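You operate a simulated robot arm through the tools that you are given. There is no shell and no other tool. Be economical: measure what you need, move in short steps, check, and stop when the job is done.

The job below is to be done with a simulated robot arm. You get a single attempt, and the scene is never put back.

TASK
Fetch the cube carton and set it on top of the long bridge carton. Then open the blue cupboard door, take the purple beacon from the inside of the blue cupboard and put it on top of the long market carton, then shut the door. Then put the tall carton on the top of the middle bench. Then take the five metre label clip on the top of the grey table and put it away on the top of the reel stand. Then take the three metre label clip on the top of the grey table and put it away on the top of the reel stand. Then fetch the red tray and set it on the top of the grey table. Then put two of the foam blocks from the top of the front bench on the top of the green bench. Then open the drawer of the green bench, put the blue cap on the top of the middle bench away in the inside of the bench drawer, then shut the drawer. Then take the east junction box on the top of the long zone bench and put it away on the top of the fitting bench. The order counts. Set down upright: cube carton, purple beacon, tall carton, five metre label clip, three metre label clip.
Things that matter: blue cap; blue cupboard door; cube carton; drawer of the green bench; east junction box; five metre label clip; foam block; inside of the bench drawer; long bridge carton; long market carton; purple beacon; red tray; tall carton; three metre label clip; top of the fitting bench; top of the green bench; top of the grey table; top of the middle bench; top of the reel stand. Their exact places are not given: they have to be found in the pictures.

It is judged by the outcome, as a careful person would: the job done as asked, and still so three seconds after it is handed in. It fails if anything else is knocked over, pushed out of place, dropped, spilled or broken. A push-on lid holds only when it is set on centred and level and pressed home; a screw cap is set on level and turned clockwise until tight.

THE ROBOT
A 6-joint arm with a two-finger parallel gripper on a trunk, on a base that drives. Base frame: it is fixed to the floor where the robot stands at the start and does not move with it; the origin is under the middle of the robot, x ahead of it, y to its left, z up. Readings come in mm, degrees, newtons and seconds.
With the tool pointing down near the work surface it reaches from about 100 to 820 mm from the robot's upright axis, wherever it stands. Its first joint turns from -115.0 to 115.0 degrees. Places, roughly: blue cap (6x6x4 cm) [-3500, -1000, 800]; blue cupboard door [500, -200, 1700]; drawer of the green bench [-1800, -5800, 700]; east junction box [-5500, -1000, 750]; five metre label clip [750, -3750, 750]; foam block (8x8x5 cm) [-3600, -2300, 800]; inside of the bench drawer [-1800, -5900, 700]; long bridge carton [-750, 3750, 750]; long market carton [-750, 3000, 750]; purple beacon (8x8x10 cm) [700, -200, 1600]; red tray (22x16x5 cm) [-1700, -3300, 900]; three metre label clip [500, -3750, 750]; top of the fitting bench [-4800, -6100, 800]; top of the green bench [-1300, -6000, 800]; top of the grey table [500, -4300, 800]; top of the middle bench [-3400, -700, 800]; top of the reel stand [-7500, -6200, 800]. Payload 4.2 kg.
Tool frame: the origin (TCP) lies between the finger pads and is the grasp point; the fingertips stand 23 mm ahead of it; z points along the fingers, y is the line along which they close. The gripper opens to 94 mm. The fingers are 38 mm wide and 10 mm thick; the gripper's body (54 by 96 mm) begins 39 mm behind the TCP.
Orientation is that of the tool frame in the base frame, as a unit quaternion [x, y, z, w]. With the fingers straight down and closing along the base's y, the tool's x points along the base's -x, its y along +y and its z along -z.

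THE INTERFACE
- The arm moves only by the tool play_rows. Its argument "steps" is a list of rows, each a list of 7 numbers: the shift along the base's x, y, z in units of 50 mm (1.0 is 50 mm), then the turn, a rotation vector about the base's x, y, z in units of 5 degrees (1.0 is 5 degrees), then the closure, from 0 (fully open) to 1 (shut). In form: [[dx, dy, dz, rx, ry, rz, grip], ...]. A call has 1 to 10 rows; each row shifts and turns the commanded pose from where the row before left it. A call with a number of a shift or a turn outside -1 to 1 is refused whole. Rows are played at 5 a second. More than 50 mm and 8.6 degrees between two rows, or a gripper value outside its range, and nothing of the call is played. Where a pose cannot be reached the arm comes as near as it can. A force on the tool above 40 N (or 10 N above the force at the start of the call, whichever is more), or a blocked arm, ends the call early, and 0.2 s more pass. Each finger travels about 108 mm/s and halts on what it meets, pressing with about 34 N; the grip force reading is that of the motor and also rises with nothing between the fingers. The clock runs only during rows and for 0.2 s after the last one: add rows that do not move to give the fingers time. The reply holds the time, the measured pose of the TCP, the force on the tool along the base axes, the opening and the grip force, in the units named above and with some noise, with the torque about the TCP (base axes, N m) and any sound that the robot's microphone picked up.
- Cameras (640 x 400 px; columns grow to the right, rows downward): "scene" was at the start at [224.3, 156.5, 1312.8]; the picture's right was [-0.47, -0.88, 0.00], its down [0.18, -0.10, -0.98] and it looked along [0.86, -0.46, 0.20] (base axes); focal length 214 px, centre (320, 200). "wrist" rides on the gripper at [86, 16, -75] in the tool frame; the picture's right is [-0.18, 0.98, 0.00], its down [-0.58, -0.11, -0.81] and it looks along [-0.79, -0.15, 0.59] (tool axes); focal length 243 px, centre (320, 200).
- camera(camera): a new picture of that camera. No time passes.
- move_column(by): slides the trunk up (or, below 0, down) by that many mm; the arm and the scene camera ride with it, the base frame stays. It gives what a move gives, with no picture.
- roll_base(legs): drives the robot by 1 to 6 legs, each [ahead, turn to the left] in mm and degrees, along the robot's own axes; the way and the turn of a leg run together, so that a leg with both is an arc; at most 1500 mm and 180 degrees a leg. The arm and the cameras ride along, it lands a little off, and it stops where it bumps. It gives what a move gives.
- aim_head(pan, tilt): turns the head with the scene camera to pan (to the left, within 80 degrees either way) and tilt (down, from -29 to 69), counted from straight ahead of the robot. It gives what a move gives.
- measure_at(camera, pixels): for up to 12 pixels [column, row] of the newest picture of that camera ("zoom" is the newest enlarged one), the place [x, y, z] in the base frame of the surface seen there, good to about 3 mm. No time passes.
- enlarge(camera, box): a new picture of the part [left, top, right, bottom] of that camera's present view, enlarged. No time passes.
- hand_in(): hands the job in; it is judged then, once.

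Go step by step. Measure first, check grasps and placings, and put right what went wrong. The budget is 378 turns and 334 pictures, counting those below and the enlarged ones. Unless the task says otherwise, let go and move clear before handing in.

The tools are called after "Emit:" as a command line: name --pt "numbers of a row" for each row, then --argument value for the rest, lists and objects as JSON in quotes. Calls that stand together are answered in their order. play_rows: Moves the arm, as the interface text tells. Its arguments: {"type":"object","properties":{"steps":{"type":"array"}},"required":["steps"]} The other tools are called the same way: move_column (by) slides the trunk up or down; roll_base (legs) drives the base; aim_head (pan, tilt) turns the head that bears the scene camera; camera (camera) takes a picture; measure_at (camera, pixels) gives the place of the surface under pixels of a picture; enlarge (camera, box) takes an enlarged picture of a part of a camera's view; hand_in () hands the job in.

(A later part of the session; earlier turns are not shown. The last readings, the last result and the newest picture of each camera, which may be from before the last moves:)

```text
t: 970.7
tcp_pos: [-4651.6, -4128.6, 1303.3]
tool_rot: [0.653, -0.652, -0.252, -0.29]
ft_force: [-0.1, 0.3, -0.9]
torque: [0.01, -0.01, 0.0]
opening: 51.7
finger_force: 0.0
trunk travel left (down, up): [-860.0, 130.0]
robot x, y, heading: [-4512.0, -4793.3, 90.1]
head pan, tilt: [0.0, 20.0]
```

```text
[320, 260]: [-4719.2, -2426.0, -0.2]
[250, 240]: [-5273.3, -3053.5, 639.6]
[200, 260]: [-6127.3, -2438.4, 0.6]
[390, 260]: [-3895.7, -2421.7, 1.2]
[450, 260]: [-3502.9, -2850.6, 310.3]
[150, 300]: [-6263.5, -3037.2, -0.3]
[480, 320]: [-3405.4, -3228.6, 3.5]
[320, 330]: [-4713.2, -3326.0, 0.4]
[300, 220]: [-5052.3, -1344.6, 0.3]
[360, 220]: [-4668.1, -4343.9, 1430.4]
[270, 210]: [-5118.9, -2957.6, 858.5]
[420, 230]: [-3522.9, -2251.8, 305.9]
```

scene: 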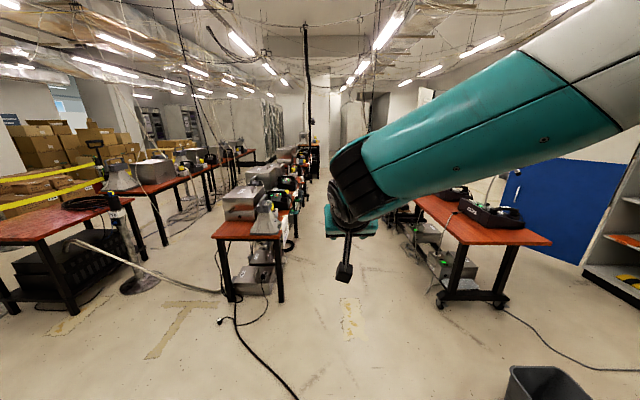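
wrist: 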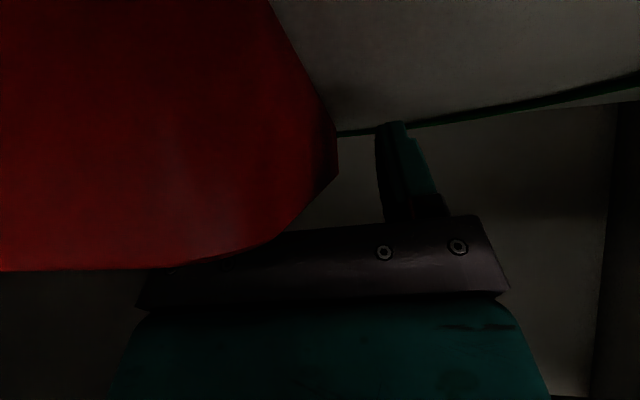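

The aisle is ~1300 mm wide. I'll set the tool pointing down, then drive into the aisle alongside the bench.

Emit:
play_rows --pt "0 -0.3 0 -1 0 0 0" --pt "0 -0.3 0 -1 0 0 0" --pt "0 -0.3 0 -1 0 0 0" --pt "0 -0.3 0 -1 0 0 0" --pt "0 -0.3 -0.3 -1 0 0 0" --pt "0 -0.3 -0.3 -1 0 0 0" --pt "0 -0.3 -0.3 -1 0 0 0" --pt "0 0 -0.3 -1 0 0 0" --pt "0 0 -0.3 -1 0 0 0" --pt "0 0 0 0 0 0 0"

Emit:
roll_base --legs '[[0, -12], [1500, 0], [0, 12], [1000, 0]]'

Emit:
aim_head --pan -60 --tilt 30

Emit:
camera --camera "scene"

```text
t: 972.9
tcp_pos: [-4649.7, -4233.5, 1228.7]
tool_rot: [0.715, -0.699, 0.017, -0.018]
ft_force: [0.0, -0.1, -1.0]
torque: [-0.01, 0.03, 0.0]
opening: 93.8
finger_force: 0.1
trunk travel left (down, up): [-860.0, 130.0]
robot x, y, heading: [-4509.9, -4794.3, 90.5]
head pan, tilt: [0.0, 20.0]
```

```text
t: 986.7
tcp_pos: [-4316.6, -1753.5, 1229.3]
tool_rot: [0.71, -0.704, 0.016, -0.018]
ft_force: [-0.5, 0.1, 0.3]
torque: [-0.02, 0.02, 0.0]
opening: 94.1
finger_force: 0.1
trunk travel left (down, up): [-860.0, 130.0]
robot x, y, heading: [-4182.3, -2314.4, 89.2]
head pan, tilt: [0.0, 20.0]
```

```text
t: 988.0
tcp_pos: [-4317.3, -1754.5, 1229.3]
tool_rot: [0.71, -0.704, 0.017, -0.018]
ft_force: [-0.7, 0.0, -0.5]
torque: [-0.01, 0.02, 0.02]
opening: 94.3
finger_force: 0.1
trunk travel left (down, up): [-860.0, 130.0]
robot x, y, heading: [-4183.5, -2315.3, 89.4]
head pan, tilt: [-60.0, 30.0]
```

```text
130 pictures are left
```

scene: 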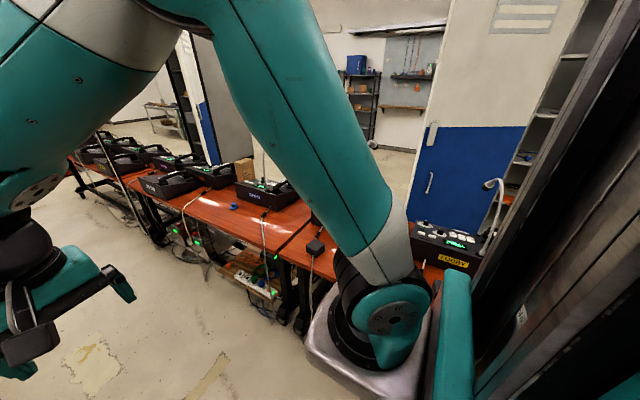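

Emit:
measure_at --camera "scene" --pixels '[[315, 240], [310, 245], [322, 246], [316, 250], [234, 206], [238, 208], [300, 225], [310, 270]]'

Emit:
aim_head --pan -80 --tilt 40

Emit:
camera --camera "scene"

```text
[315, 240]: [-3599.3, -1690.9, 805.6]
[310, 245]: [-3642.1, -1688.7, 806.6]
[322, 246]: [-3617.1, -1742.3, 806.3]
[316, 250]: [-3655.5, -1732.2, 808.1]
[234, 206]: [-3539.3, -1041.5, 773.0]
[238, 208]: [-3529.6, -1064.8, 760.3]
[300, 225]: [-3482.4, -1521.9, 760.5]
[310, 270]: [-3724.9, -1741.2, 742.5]
```

```text
t: 988.8
tcp_pos: [-4316.1, -1753.6, 1229.3]
tool_rot: [0.71, -0.704, 0.017, -0.018]
ft_force: [-0.2, -0.4, -0.5]
torque: [0.01, 0.02, 0.03]
opening: 94.2
finger_force: 0.1
trunk travel left (down, up): [-860.0, 130.0]
robot x, y, heading: [-4187.1, -2316.8, 89.4]
head pan, tilt: [-80.0, 40.0]
```

```text
129 pictures are left
```

scene: 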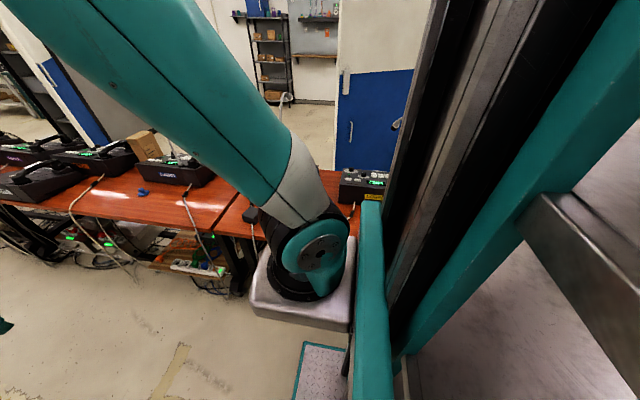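

Block centre ≈ (-3628,-1716), top 806. I'll drive 250 mm north, lower the trunk, and swing the arm to the right over it.

Emit:
roll_base --legs '[[250, 0]]'

Emit:
move_column --by -270

Emit:
play_rows --pt "0.85 -0.2 0 0 0 0 0" --pt "0.85 -0.2 0 0 0 0 0" --pt "0.85 -0.2 0 0 0 0 0" --pt "0.85 -0.2 0 0 0 0 0" --pt "0.85 -0.2 0 0 0 0 0" --pt "0.85 -0.2 0 0 0 0 0" --pt "0.85 -0.25 0 0 0 0 0" --pt "0.85 -0.25 0 0 0 0 0" --pt "0.85 -0.25 0 0 0 0 0" --pt "0.85 -0.25 0 0 0 0 0"

Emit:
play_rows --pt "0.85 -0.3 0 0 0 0 0" --pt "0.85 -0.3 0 0 0 0 0" --pt "0.85 -0.3 0 0 0 0 0" --pt "0 0 0 0 0 0 0"

Emit:
camera --camera "wrist"

```text
t: 990.6
tcp_pos: [-4315.8, -1503.9, 1229.3]
tool_rot: [0.71, -0.704, 0.016, -0.018]
ft_force: [-0.3, -0.8, -0.9]
torque: [0.0, 0.02, 0.03]
opening: 94.0
finger_force: 0.0
trunk travel left (down, up): [-860.0, 130.0]
robot x, y, heading: [-4184.2, -2063.1, 89.5]
head pan, tilt: [-80.0, 40.0]
```

```text
t: 993.4
tcp_pos: [-4315.2, -1503.8, 958.2]
tool_rot: [0.71, -0.703, 0.017, -0.017]
ft_force: [0.1, -0.5, 0.1]
torque: [0.0, -0.02, -0.01]
opening: 93.9
finger_force: 0.1
trunk travel left (down, up): [-590.0, 400.0]
robot x, y, heading: [-4185.5, -2062.7, 89.6]
head pan, tilt: [-80.0, 40.0]
```

```text
t: 995.6
tcp_pos: [-3890.0, -1612.7, 958.3]
tool_rot: [0.71, -0.704, 0.017, -0.019]
ft_force: [-0.9, -0.7, 0.2]
torque: [-0.01, 0.01, 0.01]
opening: 94.2
finger_force: 0.0
trunk travel left (down, up): [-590.0, 400.0]
robot x, y, heading: [-4185.2, -2066.6, 89.5]
head pan, tilt: [-80.0, 40.0]
```

```text
t: 996.6
tcp_pos: [-3761.5, -1657.9, 958.2]
tool_rot: [0.71, -0.703, 0.017, -0.018]
ft_force: [-0.4, -0.4, -0.4]
torque: [-0.03, 0.01, 0.01]
opening: 93.8
finger_force: 0.1
trunk travel left (down, up): [-590.0, 400.0]
robot x, y, heading: [-4185.1, -2066.5, 89.7]
head pan, tilt: [-80.0, 40.0]
```

```text
128 pictures are left
```

wrist: 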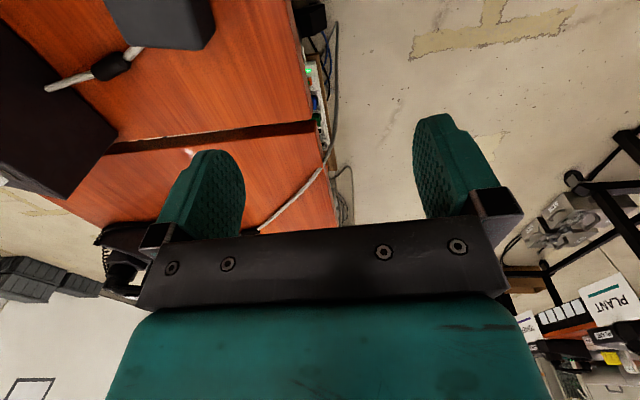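

I'll shift south-east a bit so the wrist camera sees the block.

Emit:
play_rows --pt "0.6 -0.7 0 0 0 0 0" --pt "0.6 -0.7 0 0 0 0 0" --pt "0.6 -0.7 0 0 0 0 0" --pt "0.6 -0.6 0 0 0 0 0" --pt "0.27 -0.2 0 0 0 0 0" --pt "0 0 0 0 0 0 0"

Emit:
camera --camera "wrist"

```text
t: 998.0
tcp_pos: [-3628.9, -1805.0, 959.2]
tool_rot: [0.71, -0.704, 0.016, -0.019]
ft_force: [0.0, 0.3, -0.3]
torque: [0.04, 0.01, -0.01]
opening: 94.1
finger_force: 0.0
trunk travel left (down, up): [-590.0, 400.0]
robot x, y, heading: [-4182.8, -2063.4, 89.5]
head pan, tilt: [-80.0, 40.0]
```

```text
127 pictures are left
```

wrist: 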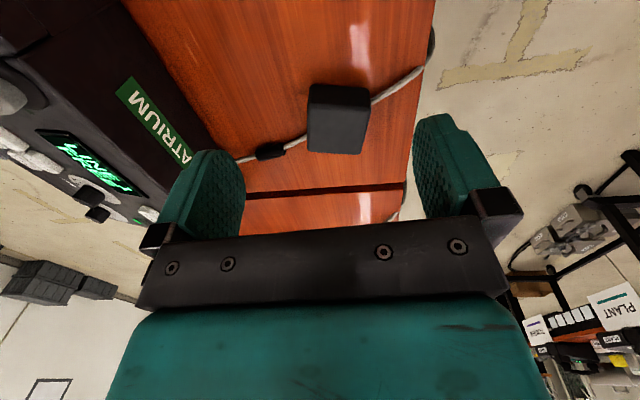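

Emit:
measure_at --camera "wrist" --pixels '[[312, 88], [367, 93], [310, 138], [360, 148], [338, 118], [318, 95], [360, 100], [335, 150], [300, 150], [385, 90]]'

```text
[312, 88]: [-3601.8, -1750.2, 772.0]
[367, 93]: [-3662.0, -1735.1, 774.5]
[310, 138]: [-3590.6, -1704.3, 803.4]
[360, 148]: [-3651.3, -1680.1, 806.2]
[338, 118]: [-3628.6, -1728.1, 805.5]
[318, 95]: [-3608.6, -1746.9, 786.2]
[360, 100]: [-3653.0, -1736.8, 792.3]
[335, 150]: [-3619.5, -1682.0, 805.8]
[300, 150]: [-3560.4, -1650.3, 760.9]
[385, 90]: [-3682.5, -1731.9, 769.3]
```

Block centre ≈ (-3627,-1713), 62 mm square, yawed -14 degrees. I'll align the yaw, move over it and descend.

Emit:
play_rows --pt "0.02 0.6 0 0 0 -0.95 0" --pt "0.02 0.6 -0.3 0 0 -0.95 0" --pt "0 0.64 -0.6 0 0 -0.9 0" --pt "0 0 -0.8 0 0 0 0" --pt "0 0 0 0 0 0 0"

Emit:
camera --camera "wrist"

```text
t: 999.2
tcp_pos: [-3627.7, -1710.1, 873.2]
tool_rot: [-0.619, 0.785, -0.018, 0.016]
ft_force: [1.2, 0.2, -0.2]
torque: [-0.01, 0.01, 0.0]
opening: 94.0
finger_force: 0.1
trunk travel left (down, up): [-590.0, 400.0]
robot x, y, heading: [-4186.0, -2062.8, 89.8]
head pan, tilt: [-80.0, 40.0]
```

```text
126 pictures are left
```

wrist: 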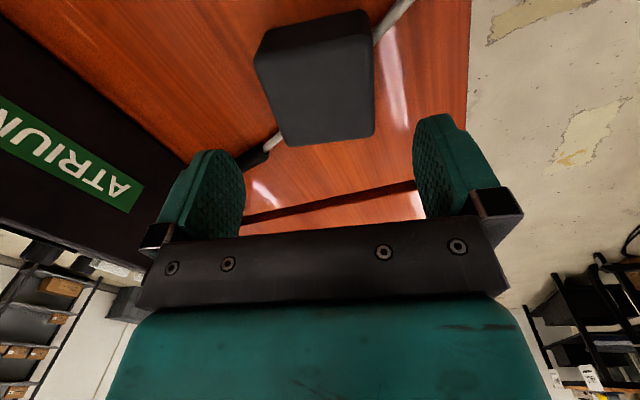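

Emit:
play_rows --pt "0 -0.06 -0.7 0 0 0 0" --pt "0 0 -0.7 0 0 0 0" --pt "0 0 -0.2 0 0 0 0" --pt "0 0 0 0 0 0 0" --pt "0 0 0 0 0 0 0.4" --pt "0 0 0 0 0 0 0.8" --pt "0 0 0 0 0 0 1" --pt "0 0 0 0 0 0 1"

Emit:
move_column --by 170

Emit:
camera --camera "wrist"

```text
t: 1001.0
tcp_pos: [-3627.0, -1712.0, 794.0]
tool_rot: [-0.619, 0.785, -0.018, 0.015]
ft_force: [-0.8, -0.6, -0.5]
torque: [0.02, -0.02, 0.02]
opening: 70.2
finger_force: 33.9
trunk travel left (down, up): [-590.0, 400.0]
robot x, y, heading: [-4181.3, -2062.0, 89.5]
head pan, tilt: [-80.0, 40.0]
```

```text
t: 1002.9
tcp_pos: [-3626.1, -1713.9, 964.0]
tool_rot: [-0.619, 0.785, -0.019, 0.016]
ft_force: [0.3, 0.8, -0.5]
torque: [-0.01, -0.03, -0.02]
opening: 69.6
finger_force: 34.0
trunk travel left (down, up): [-760.0, 230.0]
robot x, y, heading: [-4183.7, -2064.3, 89.5]
head pan, tilt: [-80.0, 40.0]
```

```text
125 pictures are left
```

wrist: 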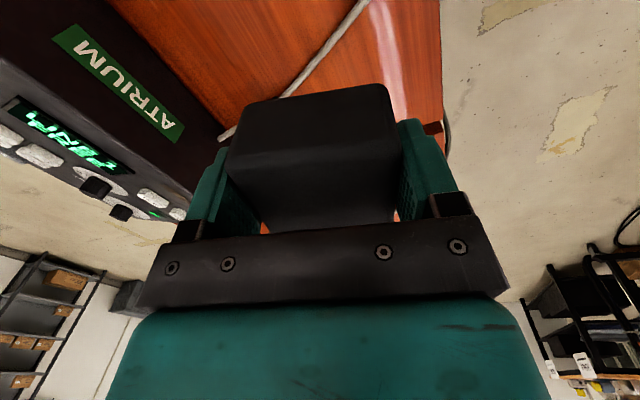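

Foam block held. Swing the arm back to the front and drive to the green bench.

Emit:
play_rows --pt "-0.9 0.2 0 0 0 0 1" --pt "-0.9 0.2 0 0 0 0 1" --pt "-0.9 0.2 0 0 0 0 1" --pt "-0.9 0.2 0 0 0 0.5 1" --pt "-0.9 0.2 0 0 0 0.5 1" --pt "-0.9 0.2 0 0 0 0.5 1" --pt "-0.9 0.2 0 0 0 0.5 1" --pt "-0.9 0.1 0 0 0 0.8 1" --pt "-0.9 0.1 0 0 0 0 1" --pt "-0.9 0.1 0 0 0 0 1"

Emit:
roll_base --legs '[[-1250, 0], [0, -12], [-1500, 0], [-100, 0], [0, -78], [1500, 0]]'

Emit:
roll_base --legs '[[1500, 0], [200, 0], [0, -90]]'

Emit:
aim_head --pan 5 --tilt 30

Emit:
camera --camera "scene"

```text
t: 1005.1
tcp_pos: [-4049.5, -1576.4, 958.8]
tool_rot: [0.709, -0.704, 0.017, -0.018]
ft_force: [-0.5, -0.5, -0.1]
torque: [-0.01, 0.08, 0.01]
opening: 69.4
finger_force: 34.1
out of reach, approached as far as the arm can: row 6, 7, 8, 9
trunk travel left (down, up): [-760.0, 230.0]
robot x, y, heading: [-4185.9, -2064.7, 89.4]
head pan, tilt: [-80.0, 40.0]
```

```text
t: 1015.8
tcp_pos: [-4106.7, -3568.4, 958.7]
tool_rot: [-0.635, 0.772, -0.017, 0.016]
ft_force: [0.2, -0.4, -0.1]
torque: [0.03, -0.02, -0.03]
opening: 68.9
finger_force: 33.7
trunk travel left (down, up): [-760.0, 230.0]
robot x, y, heading: [-4332.5, -4021.9, 78.1]
head pan, tilt: [-80.0, 40.0]
stopped in leg 3: the robot was blocked; the commanded pose is now the measured one
```

```text
t: 1024.6
tcp_pos: [-3679.1, -1941.2, 940.1]
tool_rot: [-0.632, 0.775, 0.015, 0.0]
ft_force: [-3.0, 0.9, 0.0]
torque: [-0.03, -0.24, -0.04]
opening: 69.1
finger_force: 33.7
trunk travel left (down, up): [-760.0, 230.0]
robot x, y, heading: [-3974.8, -2371.6, 76.7]
head pan, tilt: [-80.0, 40.0]
stopped in leg 2: the robot was blocked; the commanded pose is now the measured one
```

```text
t: 1026.2
tcp_pos: [-3677.9, -1941.3, 940.0]
tool_rot: [-0.632, 0.775, 0.015, 0.001]
ft_force: [-0.1, 0.5, -1.3]
torque: [0.02, 0.0, -0.04]
opening: 68.9
finger_force: 33.8
trunk travel left (down, up): [-760.0, 230.0]
robot x, y, heading: [-3968.5, -2370.7, 76.4]
head pan, tilt: [5.0, 30.0]
```

```text
124 pictures are left
```

scene: 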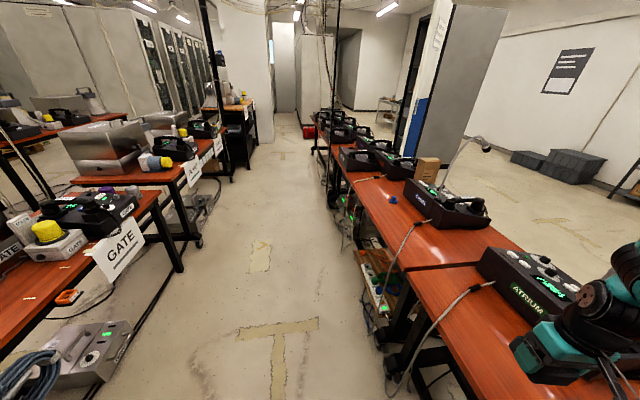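

The first drive was blocked in reverse and the second, already queued, ran the base against the front bench. I'll stop queuing, check the bench items, then back straight out.

Emit:
roll_base --legs '[[-250, 0], [0, 13.6]]'

Emit:
aim_head --pan -50 --tilt 25

Emit:
camera --camera "scene"

```text
t: 1026.9
tcp_pos: [-3619.6, -1961.9, 913.1]
tool_rot: [-0.635, 0.771, 0.045, -0.019]
ft_force: [-3.1, 0.8, 1.2]
torque: [-0.1, -0.19, -0.04]
opening: 68.9
finger_force: 34.1
trunk travel left (down, up): [-760.0, 230.0]
robot x, y, heading: [-3975.3, -2379.0, 77.5]
head pan, tilt: [5.0, 30.0]
stopped in leg 1: the robot was blocked; the commanded pose is now the measured one
```

```text
t: 1028.1
tcp_pos: [-3619.3, -1962.0, 913.9]
tool_rot: [-0.633, 0.772, 0.046, -0.019]
ft_force: [0.4, -0.7, -0.6]
torque: [-0.05, -0.02, 0.01]
opening: 69.3
finger_force: 33.9
trunk travel left (down, up): [-760.0, 230.0]
robot x, y, heading: [-3978.1, -2372.8, 77.0]
head pan, tilt: [-50.0, 25.0]
```

```text
123 pictures are left
```

scene: 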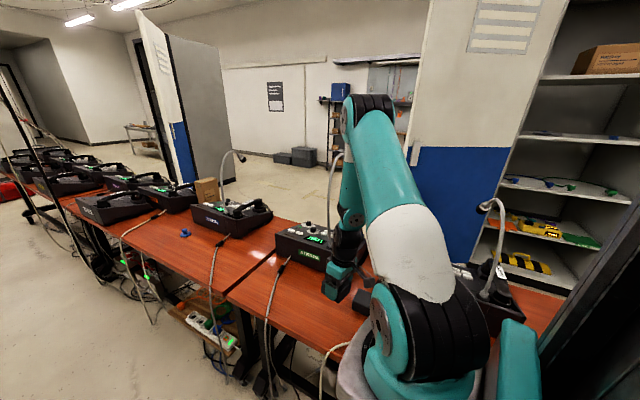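

Emit:
roll_base --legs '[[0, 6]]'

Emit:
aim_head --pan -35 --tilt 60

Emit:
camera --camera "scene"

```text
t: 1028.8
tcp_pos: [-3567.9, -1977.4, 886.3]
tool_rot: [-0.634, 0.769, 0.073, -0.037]
ft_force: [-2.9, 1.8, 0.7]
torque: [-0.08, -0.19, 0.01]
opening: 68.8
finger_force: 33.7
trunk travel left (down, up): [-760.0, 230.0]
robot x, y, heading: [-3976.2, -2374.1, 77.7]
head pan, tilt: [-50.0, 25.0]
stopped in leg 1: the robot was blocked; the commanded pose is now the measured one
```

```text
t: 1029.8
tcp_pos: [-3568.6, -1975.5, 886.6]
tool_rot: [-0.636, 0.768, 0.072, -0.037]
ft_force: [-0.5, -0.1, -0.4]
torque: [-0.01, 0.0, -0.02]
opening: 69.1
finger_force: 33.9
trunk travel left (down, up): [-760.0, 230.0]
robot x, y, heading: [-3982.7, -2377.7, 77.5]
head pan, tilt: [-35.0, 60.0]
```

```text
122 pictures are left
```

scene: 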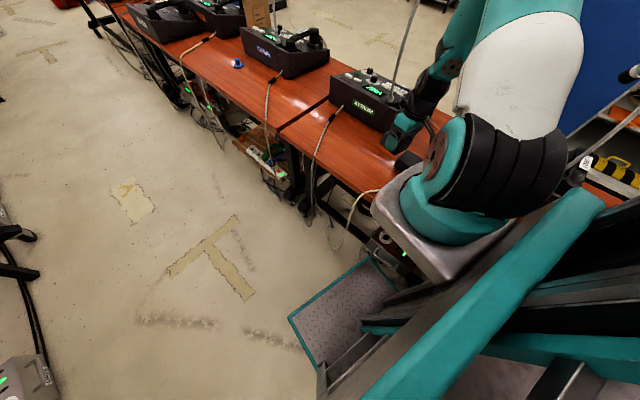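

Emit:
measure_at --camera "scene" --pixels '[[366, 260], [397, 285], [290, 320], [385, 245], [405, 258], [330, 205], [408, 160], [400, 135], [372, 200], [585, 165], [345, 240], [430, 200]]'

```text
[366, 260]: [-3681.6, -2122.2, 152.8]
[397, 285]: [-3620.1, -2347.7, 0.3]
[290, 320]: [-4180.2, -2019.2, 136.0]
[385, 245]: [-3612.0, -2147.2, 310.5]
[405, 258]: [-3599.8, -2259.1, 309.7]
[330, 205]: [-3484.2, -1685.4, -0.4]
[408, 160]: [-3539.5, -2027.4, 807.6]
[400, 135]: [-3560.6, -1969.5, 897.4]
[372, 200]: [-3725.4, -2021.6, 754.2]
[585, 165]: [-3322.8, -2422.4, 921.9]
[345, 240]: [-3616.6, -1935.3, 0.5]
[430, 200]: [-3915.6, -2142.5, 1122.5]
```

Emit:
play_rows --pt "-0.2 0 0.5 0 0 0 1" --pt "-0.3 0 0.6 0 0 0 1" --pt "-0.4 0 0.4 0 0 0 1" --pt "0 0 0 0 0 0 1"

Emit:
aim_head --pan -60 --tilt 35

Emit:
camera --camera "scene"

```text
t: 1030.8
tcp_pos: [-3615.1, -1976.1, 962.1]
tool_rot: [-0.635, 0.769, 0.073, -0.036]
ft_force: [-0.5, -0.7, 0.5]
torque: [0.0, 0.02, -0.02]
opening: 69.0
finger_force: 34.0
trunk travel left (down, up): [-760.0, 230.0]
robot x, y, heading: [-3982.1, -2373.6, 77.3]
head pan, tilt: [-35.0, 60.0]
```

```text
t: 1031.7
tcp_pos: [-3613.8, -1976.6, 962.6]
tool_rot: [-0.635, 0.768, 0.073, -0.036]
ft_force: [0.4, 0.3, -0.3]
torque: [-0.03, -0.01, 0.01]
opening: 69.1
finger_force: 33.9
trunk travel left (down, up): [-760.0, 230.0]
robot x, y, heading: [-3980.4, -2376.3, 77.3]
head pan, tilt: [-60.0, 35.0]
```

```text
121 pictures are left
```

scene: 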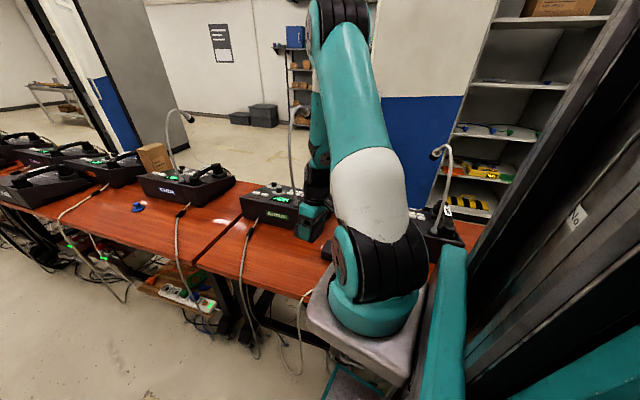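

Arm is free, so the base itself is wedged at its right side. I'll try a small right turn and then reversing.

Emit:
roll_base --legs '[[0, -4]]'

Emit:
roll_base --legs '[[-150, 0]]'

```text
t: 1032.6
tcp_pos: [-3586.3, -2001.9, 963.4]
tool_rot: [-0.608, 0.79, 0.073, -0.034]
ft_force: [-0.3, 0.8, -0.8]
torque: [0.02, -0.02, -0.03]
opening: 69.1
finger_force: 34.2
trunk travel left (down, up): [-760.0, 230.0]
robot x, y, heading: [-3982.8, -2374.6, 73.5]
head pan, tilt: [-60.0, 35.0]
```

```text
t: 1034.0
tcp_pos: [-3602.9, -2154.6, 949.0]
tool_rot: [-0.608, 0.788, 0.086, -0.043]
ft_force: [-0.1, -0.3, 0.7]
torque: [-0.02, 0.01, -0.01]
opening: 68.8
finger_force: 34.3
trunk travel left (down, up): [-760.0, 230.0]
robot x, y, heading: [-4024.7, -2517.5, 73.8]
head pan, tilt: [-60.0, 35.0]
```

Moving again. First I'll bring the hand off the bench, then reverse further.

Emit:
play_rows --pt "-0.9 0.2 0 0 0 0 1" --pt "-0.9 0.2 0 0 0 0 1" --pt "-0.9 0.2 0 0 0 0 1" --pt "-0.9 0.2 0 0 0 0 1" --pt "-0.9 0.2 0 0 0 0 1" --pt "-0.9 0.2 0 0 0 0 1" --pt "0 0 0 0 0 0 1"

Emit:
roll_base --legs '[[-200, 0], [0, 16], [-850, 0]]'

Emit:
aim_head --pan -60 --tilt 30

Emit:
camera --camera "scene"

```text
t: 1035.6
tcp_pos: [-3853.4, -2058.9, 942.2]
tool_rot: [-0.607, 0.789, 0.086, -0.043]
ft_force: [0.4, -0.1, 0.3]
torque: [0.02, 0.06, -0.02]
opening: 68.9
finger_force: 34.6
out of reach, approached as far as the arm can: row 3, 4, 5
trunk travel left (down, up): [-760.0, 230.0]
robot x, y, heading: [-4025.9, -2517.5, 73.4]
head pan, tilt: [-60.0, 35.0]
```

```text
t: 1042.3
tcp_pos: [-4050.0, -3081.4, 942.5]
tool_rot: [0.714, -0.694, -0.078, 0.054]
ft_force: [-0.9, 0.4, -0.4]
torque: [0.05, -0.01, -0.03]
opening: 69.3
finger_force: 34.5
trunk travel left (down, up): [-760.0, 230.0]
robot x, y, heading: [-4085.4, -3571.2, 89.9]
head pan, tilt: [-60.0, 35.0]
```

```text
t: 1042.9
tcp_pos: [-4050.6, -3081.2, 942.4]
tool_rot: [0.714, -0.694, -0.078, 0.055]
ft_force: [0.8, 0.2, -0.7]
torque: [0.02, 0.05, -0.02]
opening: 69.1
finger_force: 33.6
trunk travel left (down, up): [-760.0, 230.0]
robot x, y, heading: [-4083.1, -3574.2, 90.1]
head pan, tilt: [-60.0, 30.0]
```

```text
120 pictures are left
```

scene: 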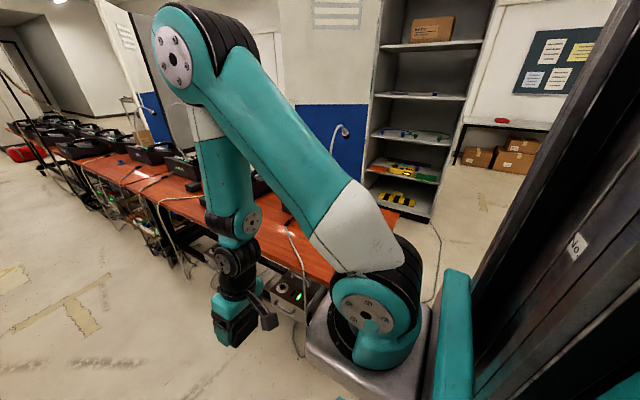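

I'll turn right 45 degrees and look for the bin and floor bits before choosing the way out.

Emit:
roll_base --legs '[[0, -50]]'

Emit:
aim_head --pan -70 --tilt 35

Emit:
camera --camera "scene"

```text
t: 1045.6
tcp_pos: [-3688.2, -3281.2, 942.1]
tool_rot: [-0.357, 0.929, 0.094, -0.017]
ft_force: [0.2, -1.1, -0.1]
torque: [0.0, 0.05, 0.03]
opening: 68.8
finger_force: 33.8
trunk travel left (down, up): [-760.0, 230.0]
robot x, y, heading: [-4088.4, -3571.4, 40.2]
head pan, tilt: [-60.0, 30.0]
```

```text
t: 1046.3
tcp_pos: [-3689.9, -3282.2, 942.5]
tool_rot: [-0.357, 0.929, 0.094, -0.017]
ft_force: [1.2, 0.3, -0.3]
torque: [0.0, 0.0, 0.02]
opening: 68.8
finger_force: 33.7
trunk travel left (down, up): [-760.0, 230.0]
robot x, y, heading: [-4086.6, -3571.2, 40.3]
head pan, tilt: [-70.0, 35.0]
```

```text
119 pictures are left
```

scene: 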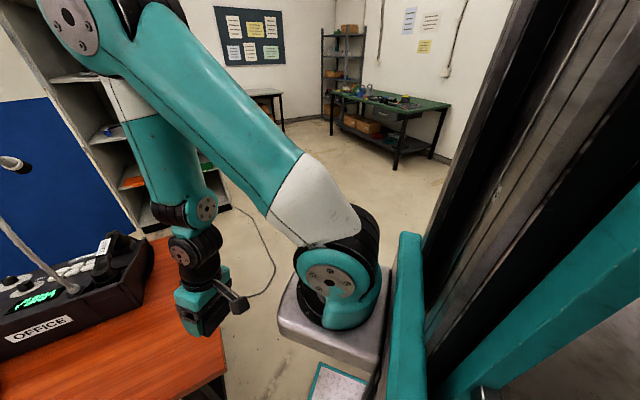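

The gap between the bin and the bench end is too narrow, so I'll back out to the south-west and go round.

Emit:
roll_base --legs '[[-700, 0], [0, -110], [800, 0], [0, 70]]'

```text
t: 1061.6
tcp_pos: [-3853.0, -4804.0, 941.8]
tool_rot: [-0.013, 0.995, 0.095, 0.017]
ft_force: [-0.3, 0.7, 0.2]
torque: [0.05, 0.01, -0.05]
opening: 69.1
finger_force: 33.9
trunk travel left (down, up): [-760.0, 230.0]
robot x, y, heading: [-4346.2, -4770.4, -0.2]
head pan, tilt: [-70.0, 35.0]
```

Emit:
roll_base --legs '[[1500, 0], [1300, 0], [0, -90], [150, 0]]'

Emit:
aim_head --pan 0 --tilt 30

Emit:
camera --camera "scene"

```text
t: 1080.1
tcp_pos: [-1547.7, -5410.1, 941.7]
tool_rot: [0.689, 0.718, 0.055, 0.078]
ft_force: [0.2, 0.5, 0.2]
torque: [0.03, 0.05, 0.0]
opening: 68.9
finger_force: 34.5
trunk travel left (down, up): [-760.0, 230.0]
robot x, y, heading: [-1516.6, -4912.1, -89.4]
head pan, tilt: [-70.0, 35.0]
```

```text
t: 1081.5
tcp_pos: [-1547.0, -5409.9, 941.7]
tool_rot: [0.69, 0.718, 0.056, 0.077]
ft_force: [-1.1, 0.3, -0.4]
torque: [-0.02, -0.01, 0.0]
opening: 69.1
finger_force: 33.7
trunk travel left (down, up): [-760.0, 230.0]
robot x, y, heading: [-1515.1, -4920.1, -89.4]
head pan, tilt: [0.0, 30.0]
```

```text
118 pictures are left
```

scene: 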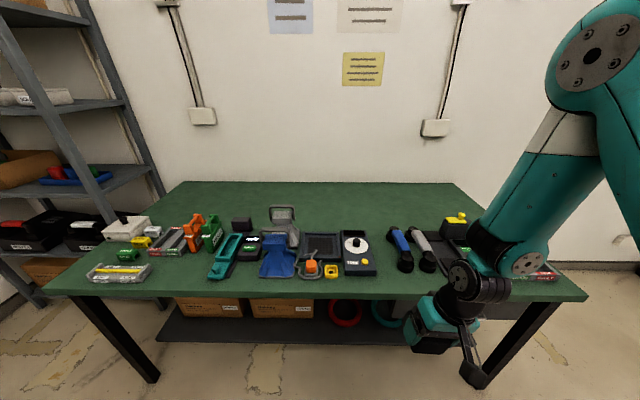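

Emit:
measure_at --camera "scene" --pixels '[[320, 297], [320, 185], [350, 215], [300, 210], [400, 215], [200, 205], [180, 270], [280, 280], [570, 290], [60, 285], [385, 285], [420, 205]]'

Emit:
enlarge --camera "scene" --box '[160, 170, 480, 310]'

```text
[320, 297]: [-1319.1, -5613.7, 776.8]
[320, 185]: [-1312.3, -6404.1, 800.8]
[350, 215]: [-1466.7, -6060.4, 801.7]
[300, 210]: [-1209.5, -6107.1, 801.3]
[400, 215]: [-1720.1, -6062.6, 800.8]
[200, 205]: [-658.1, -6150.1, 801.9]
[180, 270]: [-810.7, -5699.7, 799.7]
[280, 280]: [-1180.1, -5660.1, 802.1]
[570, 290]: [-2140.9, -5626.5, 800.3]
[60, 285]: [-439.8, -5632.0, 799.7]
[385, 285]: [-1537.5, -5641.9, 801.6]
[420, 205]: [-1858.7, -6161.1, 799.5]
```

```text
2.00 times, centred on (320, 240) of scene
```

zoom: 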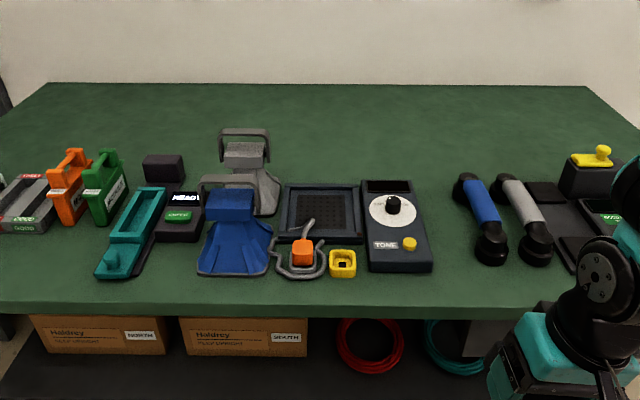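

Bench top z 801 with a free back half (y < -5980). I'll correct an 11° tool tilt, drive closer, and place the block at about (-1560,-6040).

Emit:
play_rows --pt "0 0 0.4 0.1 0.72 0 1" --pt "0 0 0.4 0.1 0.72 0 1" --pt "0 0 0.4 0.1 0.72 0 1" --pt "0 0 0 0 0 0 1"

Emit:
roll_base --legs '[[370, 0]]'

Emit:
play_rows --pt "0 -0.9 0 0 0 0 1" --pt "0 -0.9 0 0 0 0 1" --pt "0 -0.9 0 0 0 0 1" --pt "0 -0.9 0 0 0 0 1" --pt "0 -0.9 0 0 0 0 1" --pt "0 0 0 0 0 0 1"

Emit:
camera --camera "wrist"

```text
t: 1082.5
tcp_pos: [-1547.1, -5410.2, 1004.6]
tool_rot: [0.692, 0.721, -0.001, 0.0]
ft_force: [-0.9, -0.7, -0.8]
torque: [0.01, 0.01, 0.02]
opening: 69.0
finger_force: 34.0
trunk travel left (down, up): [-760.0, 230.0]
robot x, y, heading: [-1521.9, -4916.0, -89.0]
head pan, tilt: [0.0, 30.0]
```

```text
t: 1084.8
tcp_pos: [-1540.2, -5780.0, 1002.2]
tool_rot: [0.691, 0.723, 0.0, 0.001]
ft_force: [0.3, 0.1, 0.9]
torque: [0.02, -0.02, 0.02]
opening: 69.0
finger_force: 34.0
trunk travel left (down, up): [-760.0, 230.0]
robot x, y, heading: [-1514.2, -5290.5, -89.2]
head pan, tilt: [0.0, 30.0]
```

```text
t: 1086.2
tcp_pos: [-1541.4, -6004.7, 1002.7]
tool_rot: [0.691, 0.723, -0.001, 0.001]
ft_force: [-0.2, 0.8, 0.6]
torque: [0.01, -0.02, 0.01]
opening: 69.2
finger_force: 33.7
trunk travel left (down, up): [-760.0, 230.0]
robot x, y, heading: [-1510.4, -5289.2, -89.0]
head pan, tilt: [0.0, 30.0]
```

```text
116 pictures are left
```

wrist: 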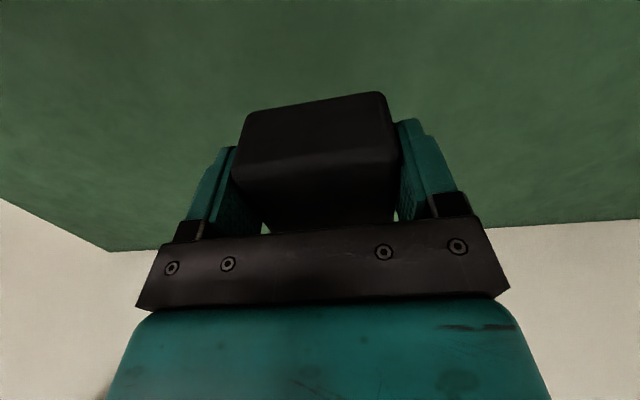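

Emit:
play_rows --pt "0 -0.7 0 0 0 0 1" --pt "0 0 0 0 0 0 1"

Emit:
move_column --by -150

Emit:
play_rows --pt "0 0 -0.2 0 0 0 1" --pt "0 0 -0.14 0 0 0 1" --pt "0 0 -0.08 0 0 0 1" --pt "0 0 0 0 0 0 1"

```text
t: 1086.8
tcp_pos: [-1541.6, -6039.4, 1002.5]
tool_rot: [0.691, 0.723, 0.0, 0.001]
ft_force: [-0.2, 0.8, -0.3]
torque: [-0.04, -0.04, 0.01]
opening: 68.7
finger_force: 34.0
trunk travel left (down, up): [-760.0, 230.0]
robot x, y, heading: [-1514.2, -5293.8, -89.3]
head pan, tilt: [0.0, 30.0]
```

```text
t: 1088.6
tcp_pos: [-1540.8, -6039.1, 849.9]
tool_rot: [0.691, 0.723, -0.001, 0.001]
ft_force: [-0.3, 0.3, -0.2]
torque: [0.02, -0.01, -0.01]
opening: 68.9
finger_force: 34.2
trunk travel left (down, up): [-610.0, 380.0]
robot x, y, heading: [-1514.0, -5286.9, -89.3]
head pan, tilt: [0.0, 30.0]
```

```text
t: 1089.6
tcp_pos: [-1540.4, -6038.9, 834.0]
tool_rot: [0.692, 0.722, -0.002, 0.003]
ft_force: [-2.1, 6.3, 29.4]
torque: [-0.36, 0.21, -0.03]
opening: 68.9
finger_force: 33.6
trunk travel left (down, up): [-610.0, 380.0]
robot x, y, heading: [-1510.4, -5287.3, -88.9]
head pan, tilt: [0.0, 30.0]
```

Contact. Release and lift with the trunk.

Emit:
play_rows --pt "0 0 0.08 0 0 0 1" --pt "0 0 0 0 0 0 0.5" --pt "0 0 0 0 0 0 0" --pt "0 0 0 0 0 0 0" --pt "0 0 0 0 0 0 0"

Emit:
move_column --by 190

Emit:
camera --camera "wrist"

```text
t: 1090.8
tcp_pos: [-1540.8, -6039.2, 834.9]
tool_rot: [0.691, 0.723, 0.0, 0.001]
ft_force: [0.3, -0.2, -0.7]
torque: [0.03, -0.01, 0.03]
opening: 93.9
finger_force: 0.1
trunk travel left (down, up): [-610.0, 380.0]
robot x, y, heading: [-1512.0, -5288.8, -89.2]
head pan, tilt: [0.0, 30.0]
```

```text
t: 1092.9
tcp_pos: [-1540.7, -6037.7, 1025.2]
tool_rot: [0.691, 0.723, 0.0, 0.001]
ft_force: [-0.2, -0.6, -0.3]
torque: [0.03, -0.05, -0.01]
opening: 93.9
finger_force: 0.1
trunk travel left (down, up): [-800.0, 190.0]
robot x, y, heading: [-1515.0, -5287.5, -89.1]
head pan, tilt: [0.0, 30.0]
```

```text
115 pictures are left
```

wrist: 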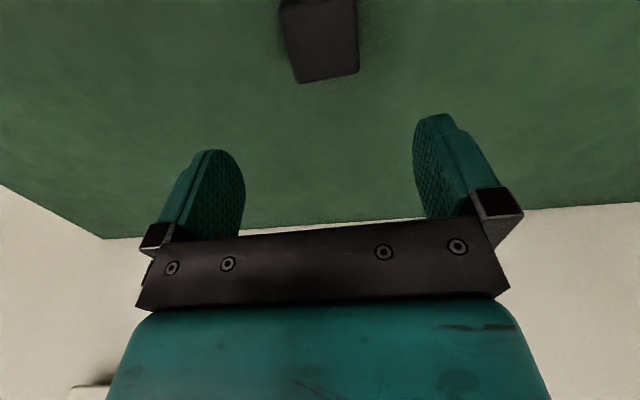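

First block placed. Now retract and go back for a second block by the same aisle route.

Emit:
play_rows --pt "0 0.9 0 0 0 0 0" --pt "0 0.9 0 0 0 0 0" --pt "0 0.9 0 0 0 0 0" --pt "0 0.9 0 0 0 0 0" --pt "0 0.5 0 0 0 0 0" --pt "0 0 0 0 0 0 0"

Emit:
roll_base --legs '[[-480, 0], [0, -91], [1500, 0], [1330, 0], [0, -85]]'

```text
t: 1094.3
tcp_pos: [-1540.4, -5832.6, 1026.0]
tool_rot: [0.691, 0.723, 0.0, 0.001]
ft_force: [0.6, -0.6, 0.2]
torque: [0.01, 0.01, -0.01]
opening: 94.0
finger_force: 0.1
trunk travel left (down, up): [-800.0, 190.0]
robot x, y, heading: [-1514.6, -5288.0, -88.9]
head pan, tilt: [0.0, 30.0]
```

```text
t: 1117.8
tcp_pos: [-4351.8, -4329.8, 1024.9]
tool_rot: [0.751, -0.661, -0.002, 0.0]
ft_force: [1.3, -0.6, 0.1]
torque: [0.0, 0.0, -0.01]
opening: 94.0
finger_force: 0.0
trunk travel left (down, up): [-800.0, 190.0]
robot x, y, heading: [-4336.9, -4875.3, 95.5]
head pan, tilt: [0.0, 30.0]
```

Emit:
roll_base --legs '[[1100, 0], [0, -20], [1100, 0], [0, 14.5], [350, 0]]'

Emit:
aim_head --pan -70 --tilt 30

Emit:
camera --camera "scene"

```text
t: 1132.5
tcp_pos: [-4143.9, -1826.1, 1023.8]
tool_rot: [0.718, -0.696, -0.001, 0.0]
ft_force: [-0.1, -0.1, -0.1]
torque: [-0.01, -0.01, -0.01]
opening: 93.8
finger_force: 0.0
trunk travel left (down, up): [-800.0, 190.0]
robot x, y, heading: [-4174.2, -2371.3, 90.1]
head pan, tilt: [0.0, 30.0]
```

```text
t: 1133.9
tcp_pos: [-4143.2, -1825.0, 1024.9]
tool_rot: [0.718, -0.696, -0.002, 0.0]
ft_force: [0.0, -0.3, 0.4]
torque: [0.0, -0.02, 0.0]
opening: 94.1
finger_force: 0.1
trunk travel left (down, up): [-800.0, 190.0]
robot x, y, heading: [-4178.1, -2372.6, 89.9]
head pan, tilt: [-70.0, 30.0]
```

```text
114 pictures are left
```

scene: 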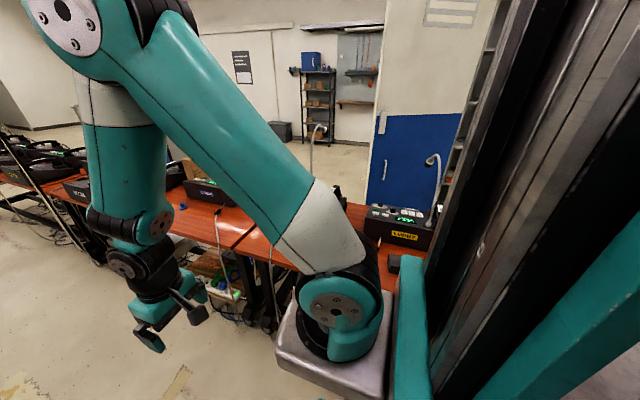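

Emit:
measure_at --camera "scene" --pixels '[[393, 258], [390, 262], [398, 258], [393, 268], [400, 262], [435, 160], [182, 206], [187, 205]]'

Emit:
move_column --by -190

Emit:
play_rows --pt "0.9 -0.2 0.4 0 0 0 0" --pt "0.9 -0.2 0.4 0 0 0 0" --pt "0.9 -0.2 0.4 0 0 0 0" --pt "0.9 -0.2 0.4 0 0 0 0" --pt "0.9 -0.3 0.4 0 0 0 0" --pt "0.9 -0.3 0 0 0 0 0" --pt "0.9 -0.3 0 0 0 0 0" --pt "0.9 -0.3 0 0 0 0 0" --pt "0.5 -0.3 0 0 0 0 0" --pt "0 0 0 0 0 0 0"

Emit:
camera --camera "wrist"

```text
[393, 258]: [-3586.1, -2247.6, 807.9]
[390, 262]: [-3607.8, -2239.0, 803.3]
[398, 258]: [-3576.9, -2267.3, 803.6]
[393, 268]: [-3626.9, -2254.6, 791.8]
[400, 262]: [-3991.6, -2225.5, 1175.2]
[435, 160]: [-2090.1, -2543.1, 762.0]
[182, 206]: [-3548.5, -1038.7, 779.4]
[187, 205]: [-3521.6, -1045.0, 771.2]
```

```text
t: 1136.0
tcp_pos: [-4143.2, -1825.6, 835.0]
tool_rot: [0.718, -0.696, -0.001, 0.0]
ft_force: [-0.2, -0.1, -0.4]
torque: [-0.02, 0.01, -0.02]
opening: 94.0
finger_force: 0.1
trunk travel left (down, up): [-610.0, 380.0]
robot x, y, heading: [-4181.6, -2369.4, 90.3]
head pan, tilt: [-70.0, 30.0]
```

```text
refused: row 1 steps farther than a row can; nothing moved
```

```text
113 pictures are left
```

wrist: 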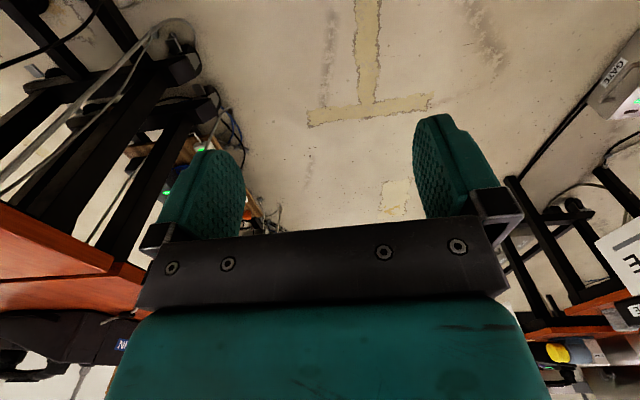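

Two blocks remain: (-3600,-2255) and (-3535,-2020). I'll take the latter; bring the arm around to the right with smaller rows.

Emit:
play_rows --pt "0.75 -0.3 0.4 0 0 0 0" --pt "0.75 -0.3 0.4 0 0 0 0" --pt "0.75 -0.3 0.4 0 0 0 0" --pt "0.75 -0.3 0.4 0 0 0 0" --pt "0.75 -0.4 0.3 0 0 0 0" --pt "0.8 -0.4 0 0 0 0 0" --pt "0.8 -0.4 0 0 0 0 0" --pt "0.8 -0.4 0 0 0 0 0" --pt "0.8 -0.5 0 0 0 0 0" --pt "0.8 -0.5 0 0 0 0 0"

Emit:
play_rows --pt "0.8 -0.5 0 0 0 0 0" --pt "0.8 -0.5 0 0 0 0 0" --pt "0.8 -0.5 0 0 0 0 0" --pt "0 -0.5 0 0 0 0 0" --pt "0 0 0 0 0 0 0"

Emit:
camera --camera "wrist"

```text
t: 1138.2
tcp_pos: [-3755.3, -2013.9, 930.4]
tool_rot: [0.719, -0.696, -0.001, 0.0]
ft_force: [-0.1, 0.0, -0.9]
torque: [-0.02, -0.02, -0.03]
opening: 93.7
finger_force: 0.0
trunk travel left (down, up): [-610.0, 380.0]
robot x, y, heading: [-4179.1, -2368.9, 90.3]
head pan, tilt: [-70.0, 30.0]
```

```text
t: 1139.4
tcp_pos: [-3636.3, -2115.4, 929.2]
tool_rot: [0.718, -0.696, -0.001, 0.0]
ft_force: [0.0, 0.1, 0.3]
torque: [-0.01, -0.05, 0.01]
opening: 94.0
finger_force: 0.1
trunk travel left (down, up): [-610.0, 380.0]
robot x, y, heading: [-4180.4, -2369.9, 90.1]
head pan, tilt: [-70.0, 30.0]
```

```text
112 pictures are left
```

wrist: 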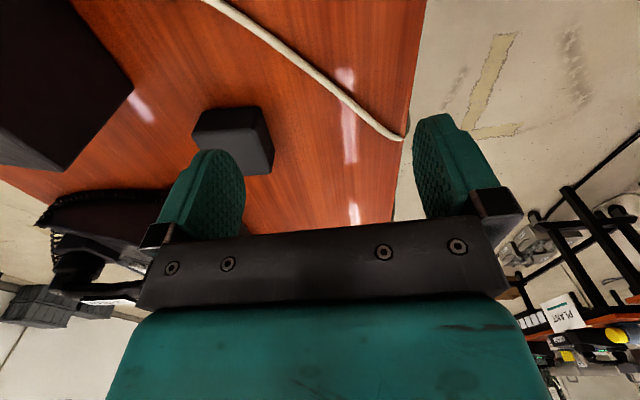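

Emit:
measure_at --camera "wrist" --pixels '[[195, 132], [258, 108], [272, 170], [215, 150], [240, 140], [195, 115], [250, 130], [270, 150], [245, 170], [210, 142]]'

```text
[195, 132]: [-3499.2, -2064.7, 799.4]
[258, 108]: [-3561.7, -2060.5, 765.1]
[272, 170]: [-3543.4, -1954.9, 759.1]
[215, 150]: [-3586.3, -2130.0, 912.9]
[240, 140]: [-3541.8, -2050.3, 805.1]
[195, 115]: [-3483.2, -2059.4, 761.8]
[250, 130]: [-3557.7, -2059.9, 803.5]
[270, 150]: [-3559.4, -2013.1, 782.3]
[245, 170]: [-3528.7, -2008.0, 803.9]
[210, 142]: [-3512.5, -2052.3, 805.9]
```

Emit:
measure_at --camera "wrist" --pixels '[[128, 85], [60, 160], [100, 120], [165, 195], [60, 200], [150, 215], [20, 150]]'

```text
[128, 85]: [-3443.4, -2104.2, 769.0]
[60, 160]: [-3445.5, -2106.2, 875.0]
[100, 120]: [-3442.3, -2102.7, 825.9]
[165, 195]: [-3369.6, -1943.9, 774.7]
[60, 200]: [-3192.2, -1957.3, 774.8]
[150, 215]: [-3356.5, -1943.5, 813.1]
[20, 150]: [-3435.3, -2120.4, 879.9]
```

Clear on both sides. Align, move over (-3528,-2033), descend and grip.

Emit:
play_rows --pt "0.72 0.55 0 0 0 -0.63 0" --pt "0.72 0.55 0 0 0 -0.63 0" --pt "0.72 0.54 0 0 0 0 0" --pt "0 0 -0.8 0 0 0 0" --pt "0 0 0 0 0 0 0"

Emit:
camera --camera "wrist"

```text
t: 1140.6
tcp_pos: [-3528.3, -2034.1, 889.3]
tool_rot: [-0.679, 0.734, 0.001, 0.0]
ft_force: [-0.8, -0.4, 0.2]
torque: [-0.01, 0.01, 0.0]
opening: 94.3
finger_force: 0.0
trunk travel left (down, up): [-610.0, 380.0]
robot x, y, heading: [-4177.0, -2369.7, 90.3]
head pan, tilt: [-70.0, 30.0]
```

```text
111 pictures are left
```

wrist: 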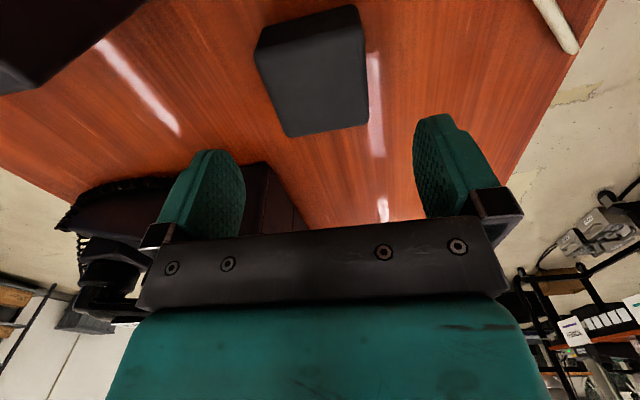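

Emit:
play_rows --pt "0 0 -0.8 0 0 0 0" --pt "0 0 -0.8 0 0 0 0" --pt "0 0 -0.3 0 0 0 0" --pt "0 0 0 0 0 0 0" --pt "0 0 0 0 0 0 0.4" --pt "0 0 0 0 0 0 0.8" --pt "0 0 0 0 0 0 1" --pt "0 0 0 0 0 0 1"

Emit:
move_column --by 150

Emit:
camera --camera "wrist"

```text
t: 1142.4
tcp_pos: [-3529.0, -2034.6, 795.1]
tool_rot: [-0.678, 0.735, 0.001, 0.0]
ft_force: [-0.7, -0.5, -0.3]
torque: [-0.02, 0.01, -0.04]
opening: 69.3
finger_force: 33.6
trunk travel left (down, up): [-610.0, 380.0]
robot x, y, heading: [-4181.3, -2368.8, 90.1]
head pan, tilt: [-70.0, 30.0]
```

```text
t: 1144.2
tcp_pos: [-3528.5, -2033.8, 943.7]
tool_rot: [-0.678, 0.735, 0.001, -0.001]
ft_force: [0.2, 0.4, -0.5]
torque: [0.01, 0.01, -0.01]
opening: 68.9
finger_force: 34.1
trunk travel left (down, up): [-760.0, 230.0]
robot x, y, heading: [-4179.9, -2372.6, 90.2]
head pan, tilt: [-70.0, 30.0]
```

```text
110 pictures are left
```

wrist: 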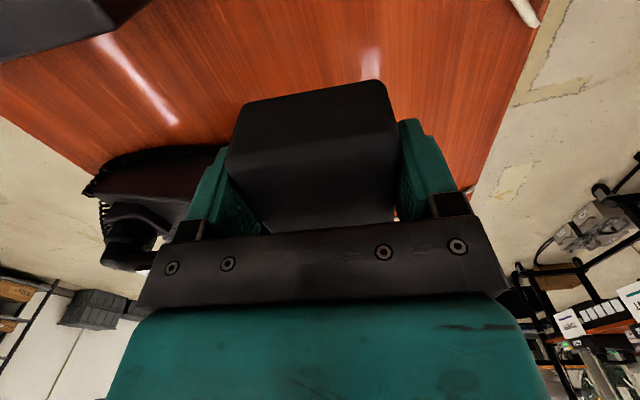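

Second block held. Swing clear and leave by the same way.

Emit:
play_rows --pt "-0.9 0.3 0 0 0 0 1" --pt "-0.9 0.3 0 0 0 0 1" --pt "-0.9 0.3 0 0 0 0 1" --pt "-0.9 0.3 0 0 0 0 1" --pt "-0.9 0.35 0 0 0 0 1" --pt "-0.9 0.4 0 0 0 0.3 1" --pt "-0.85 0.45 0 0 0 0.5 1" --pt "-0.85 0.45 0 0 0 0.5 1" --pt "-0.6 0.6 0 0 0 0 1" --pt "0 0 0 0 0 0 1"

Emit:
roll_base --legs '[[-350, 0], [0, -15], [-1050, 0], [0, -35]]'

```text
t: 1146.3
tcp_pos: [-3913.4, -1861.4, 945.5]
tool_rot: [0.72, -0.694, -0.001, -0.001]
ft_force: [-0.3, 0.6, -0.1]
torque: [-0.01, 0.01, -0.03]
opening: 69.1
finger_force: 34.1
trunk travel left (down, up): [-760.0, 230.0]
robot x, y, heading: [-4178.9, -2374.4, 90.3]
head pan, tilt: [-70.0, 30.0]
```

```text
t: 1156.1
tcp_pos: [-3887.2, -3598.6, 945.1]
tool_rot: [-0.357, 0.934, 0.001, 0.001]
ft_force: [0.3, 0.6, -0.9]
torque: [-0.02, -0.01, -0.02]
opening: 69.1
finger_force: 34.2
trunk travel left (down, up): [-760.0, 230.0]
robot x, y, heading: [-4448.5, -3719.8, 39.8]
head pan, tilt: [-70.0, 30.0]
```

Emit:
roll_base --legs '[[-280, 0], [0, -110], [850, 0], [0, 70]]'

```text
t: 1169.9
tcp_pos: [-3858.2, -4964.5, 946.1]
tool_rot: [-0.02, 1.0, 0.001, 0.001]
ft_force: [0.0, -0.1, -0.9]
torque: [0.01, -0.01, 0.0]
opening: 68.9
finger_force: 34.2
trunk travel left (down, up): [-760.0, 230.0]
robot x, y, heading: [-4369.2, -4703.6, 0.3]
head pan, tilt: [-70.0, 30.0]
```

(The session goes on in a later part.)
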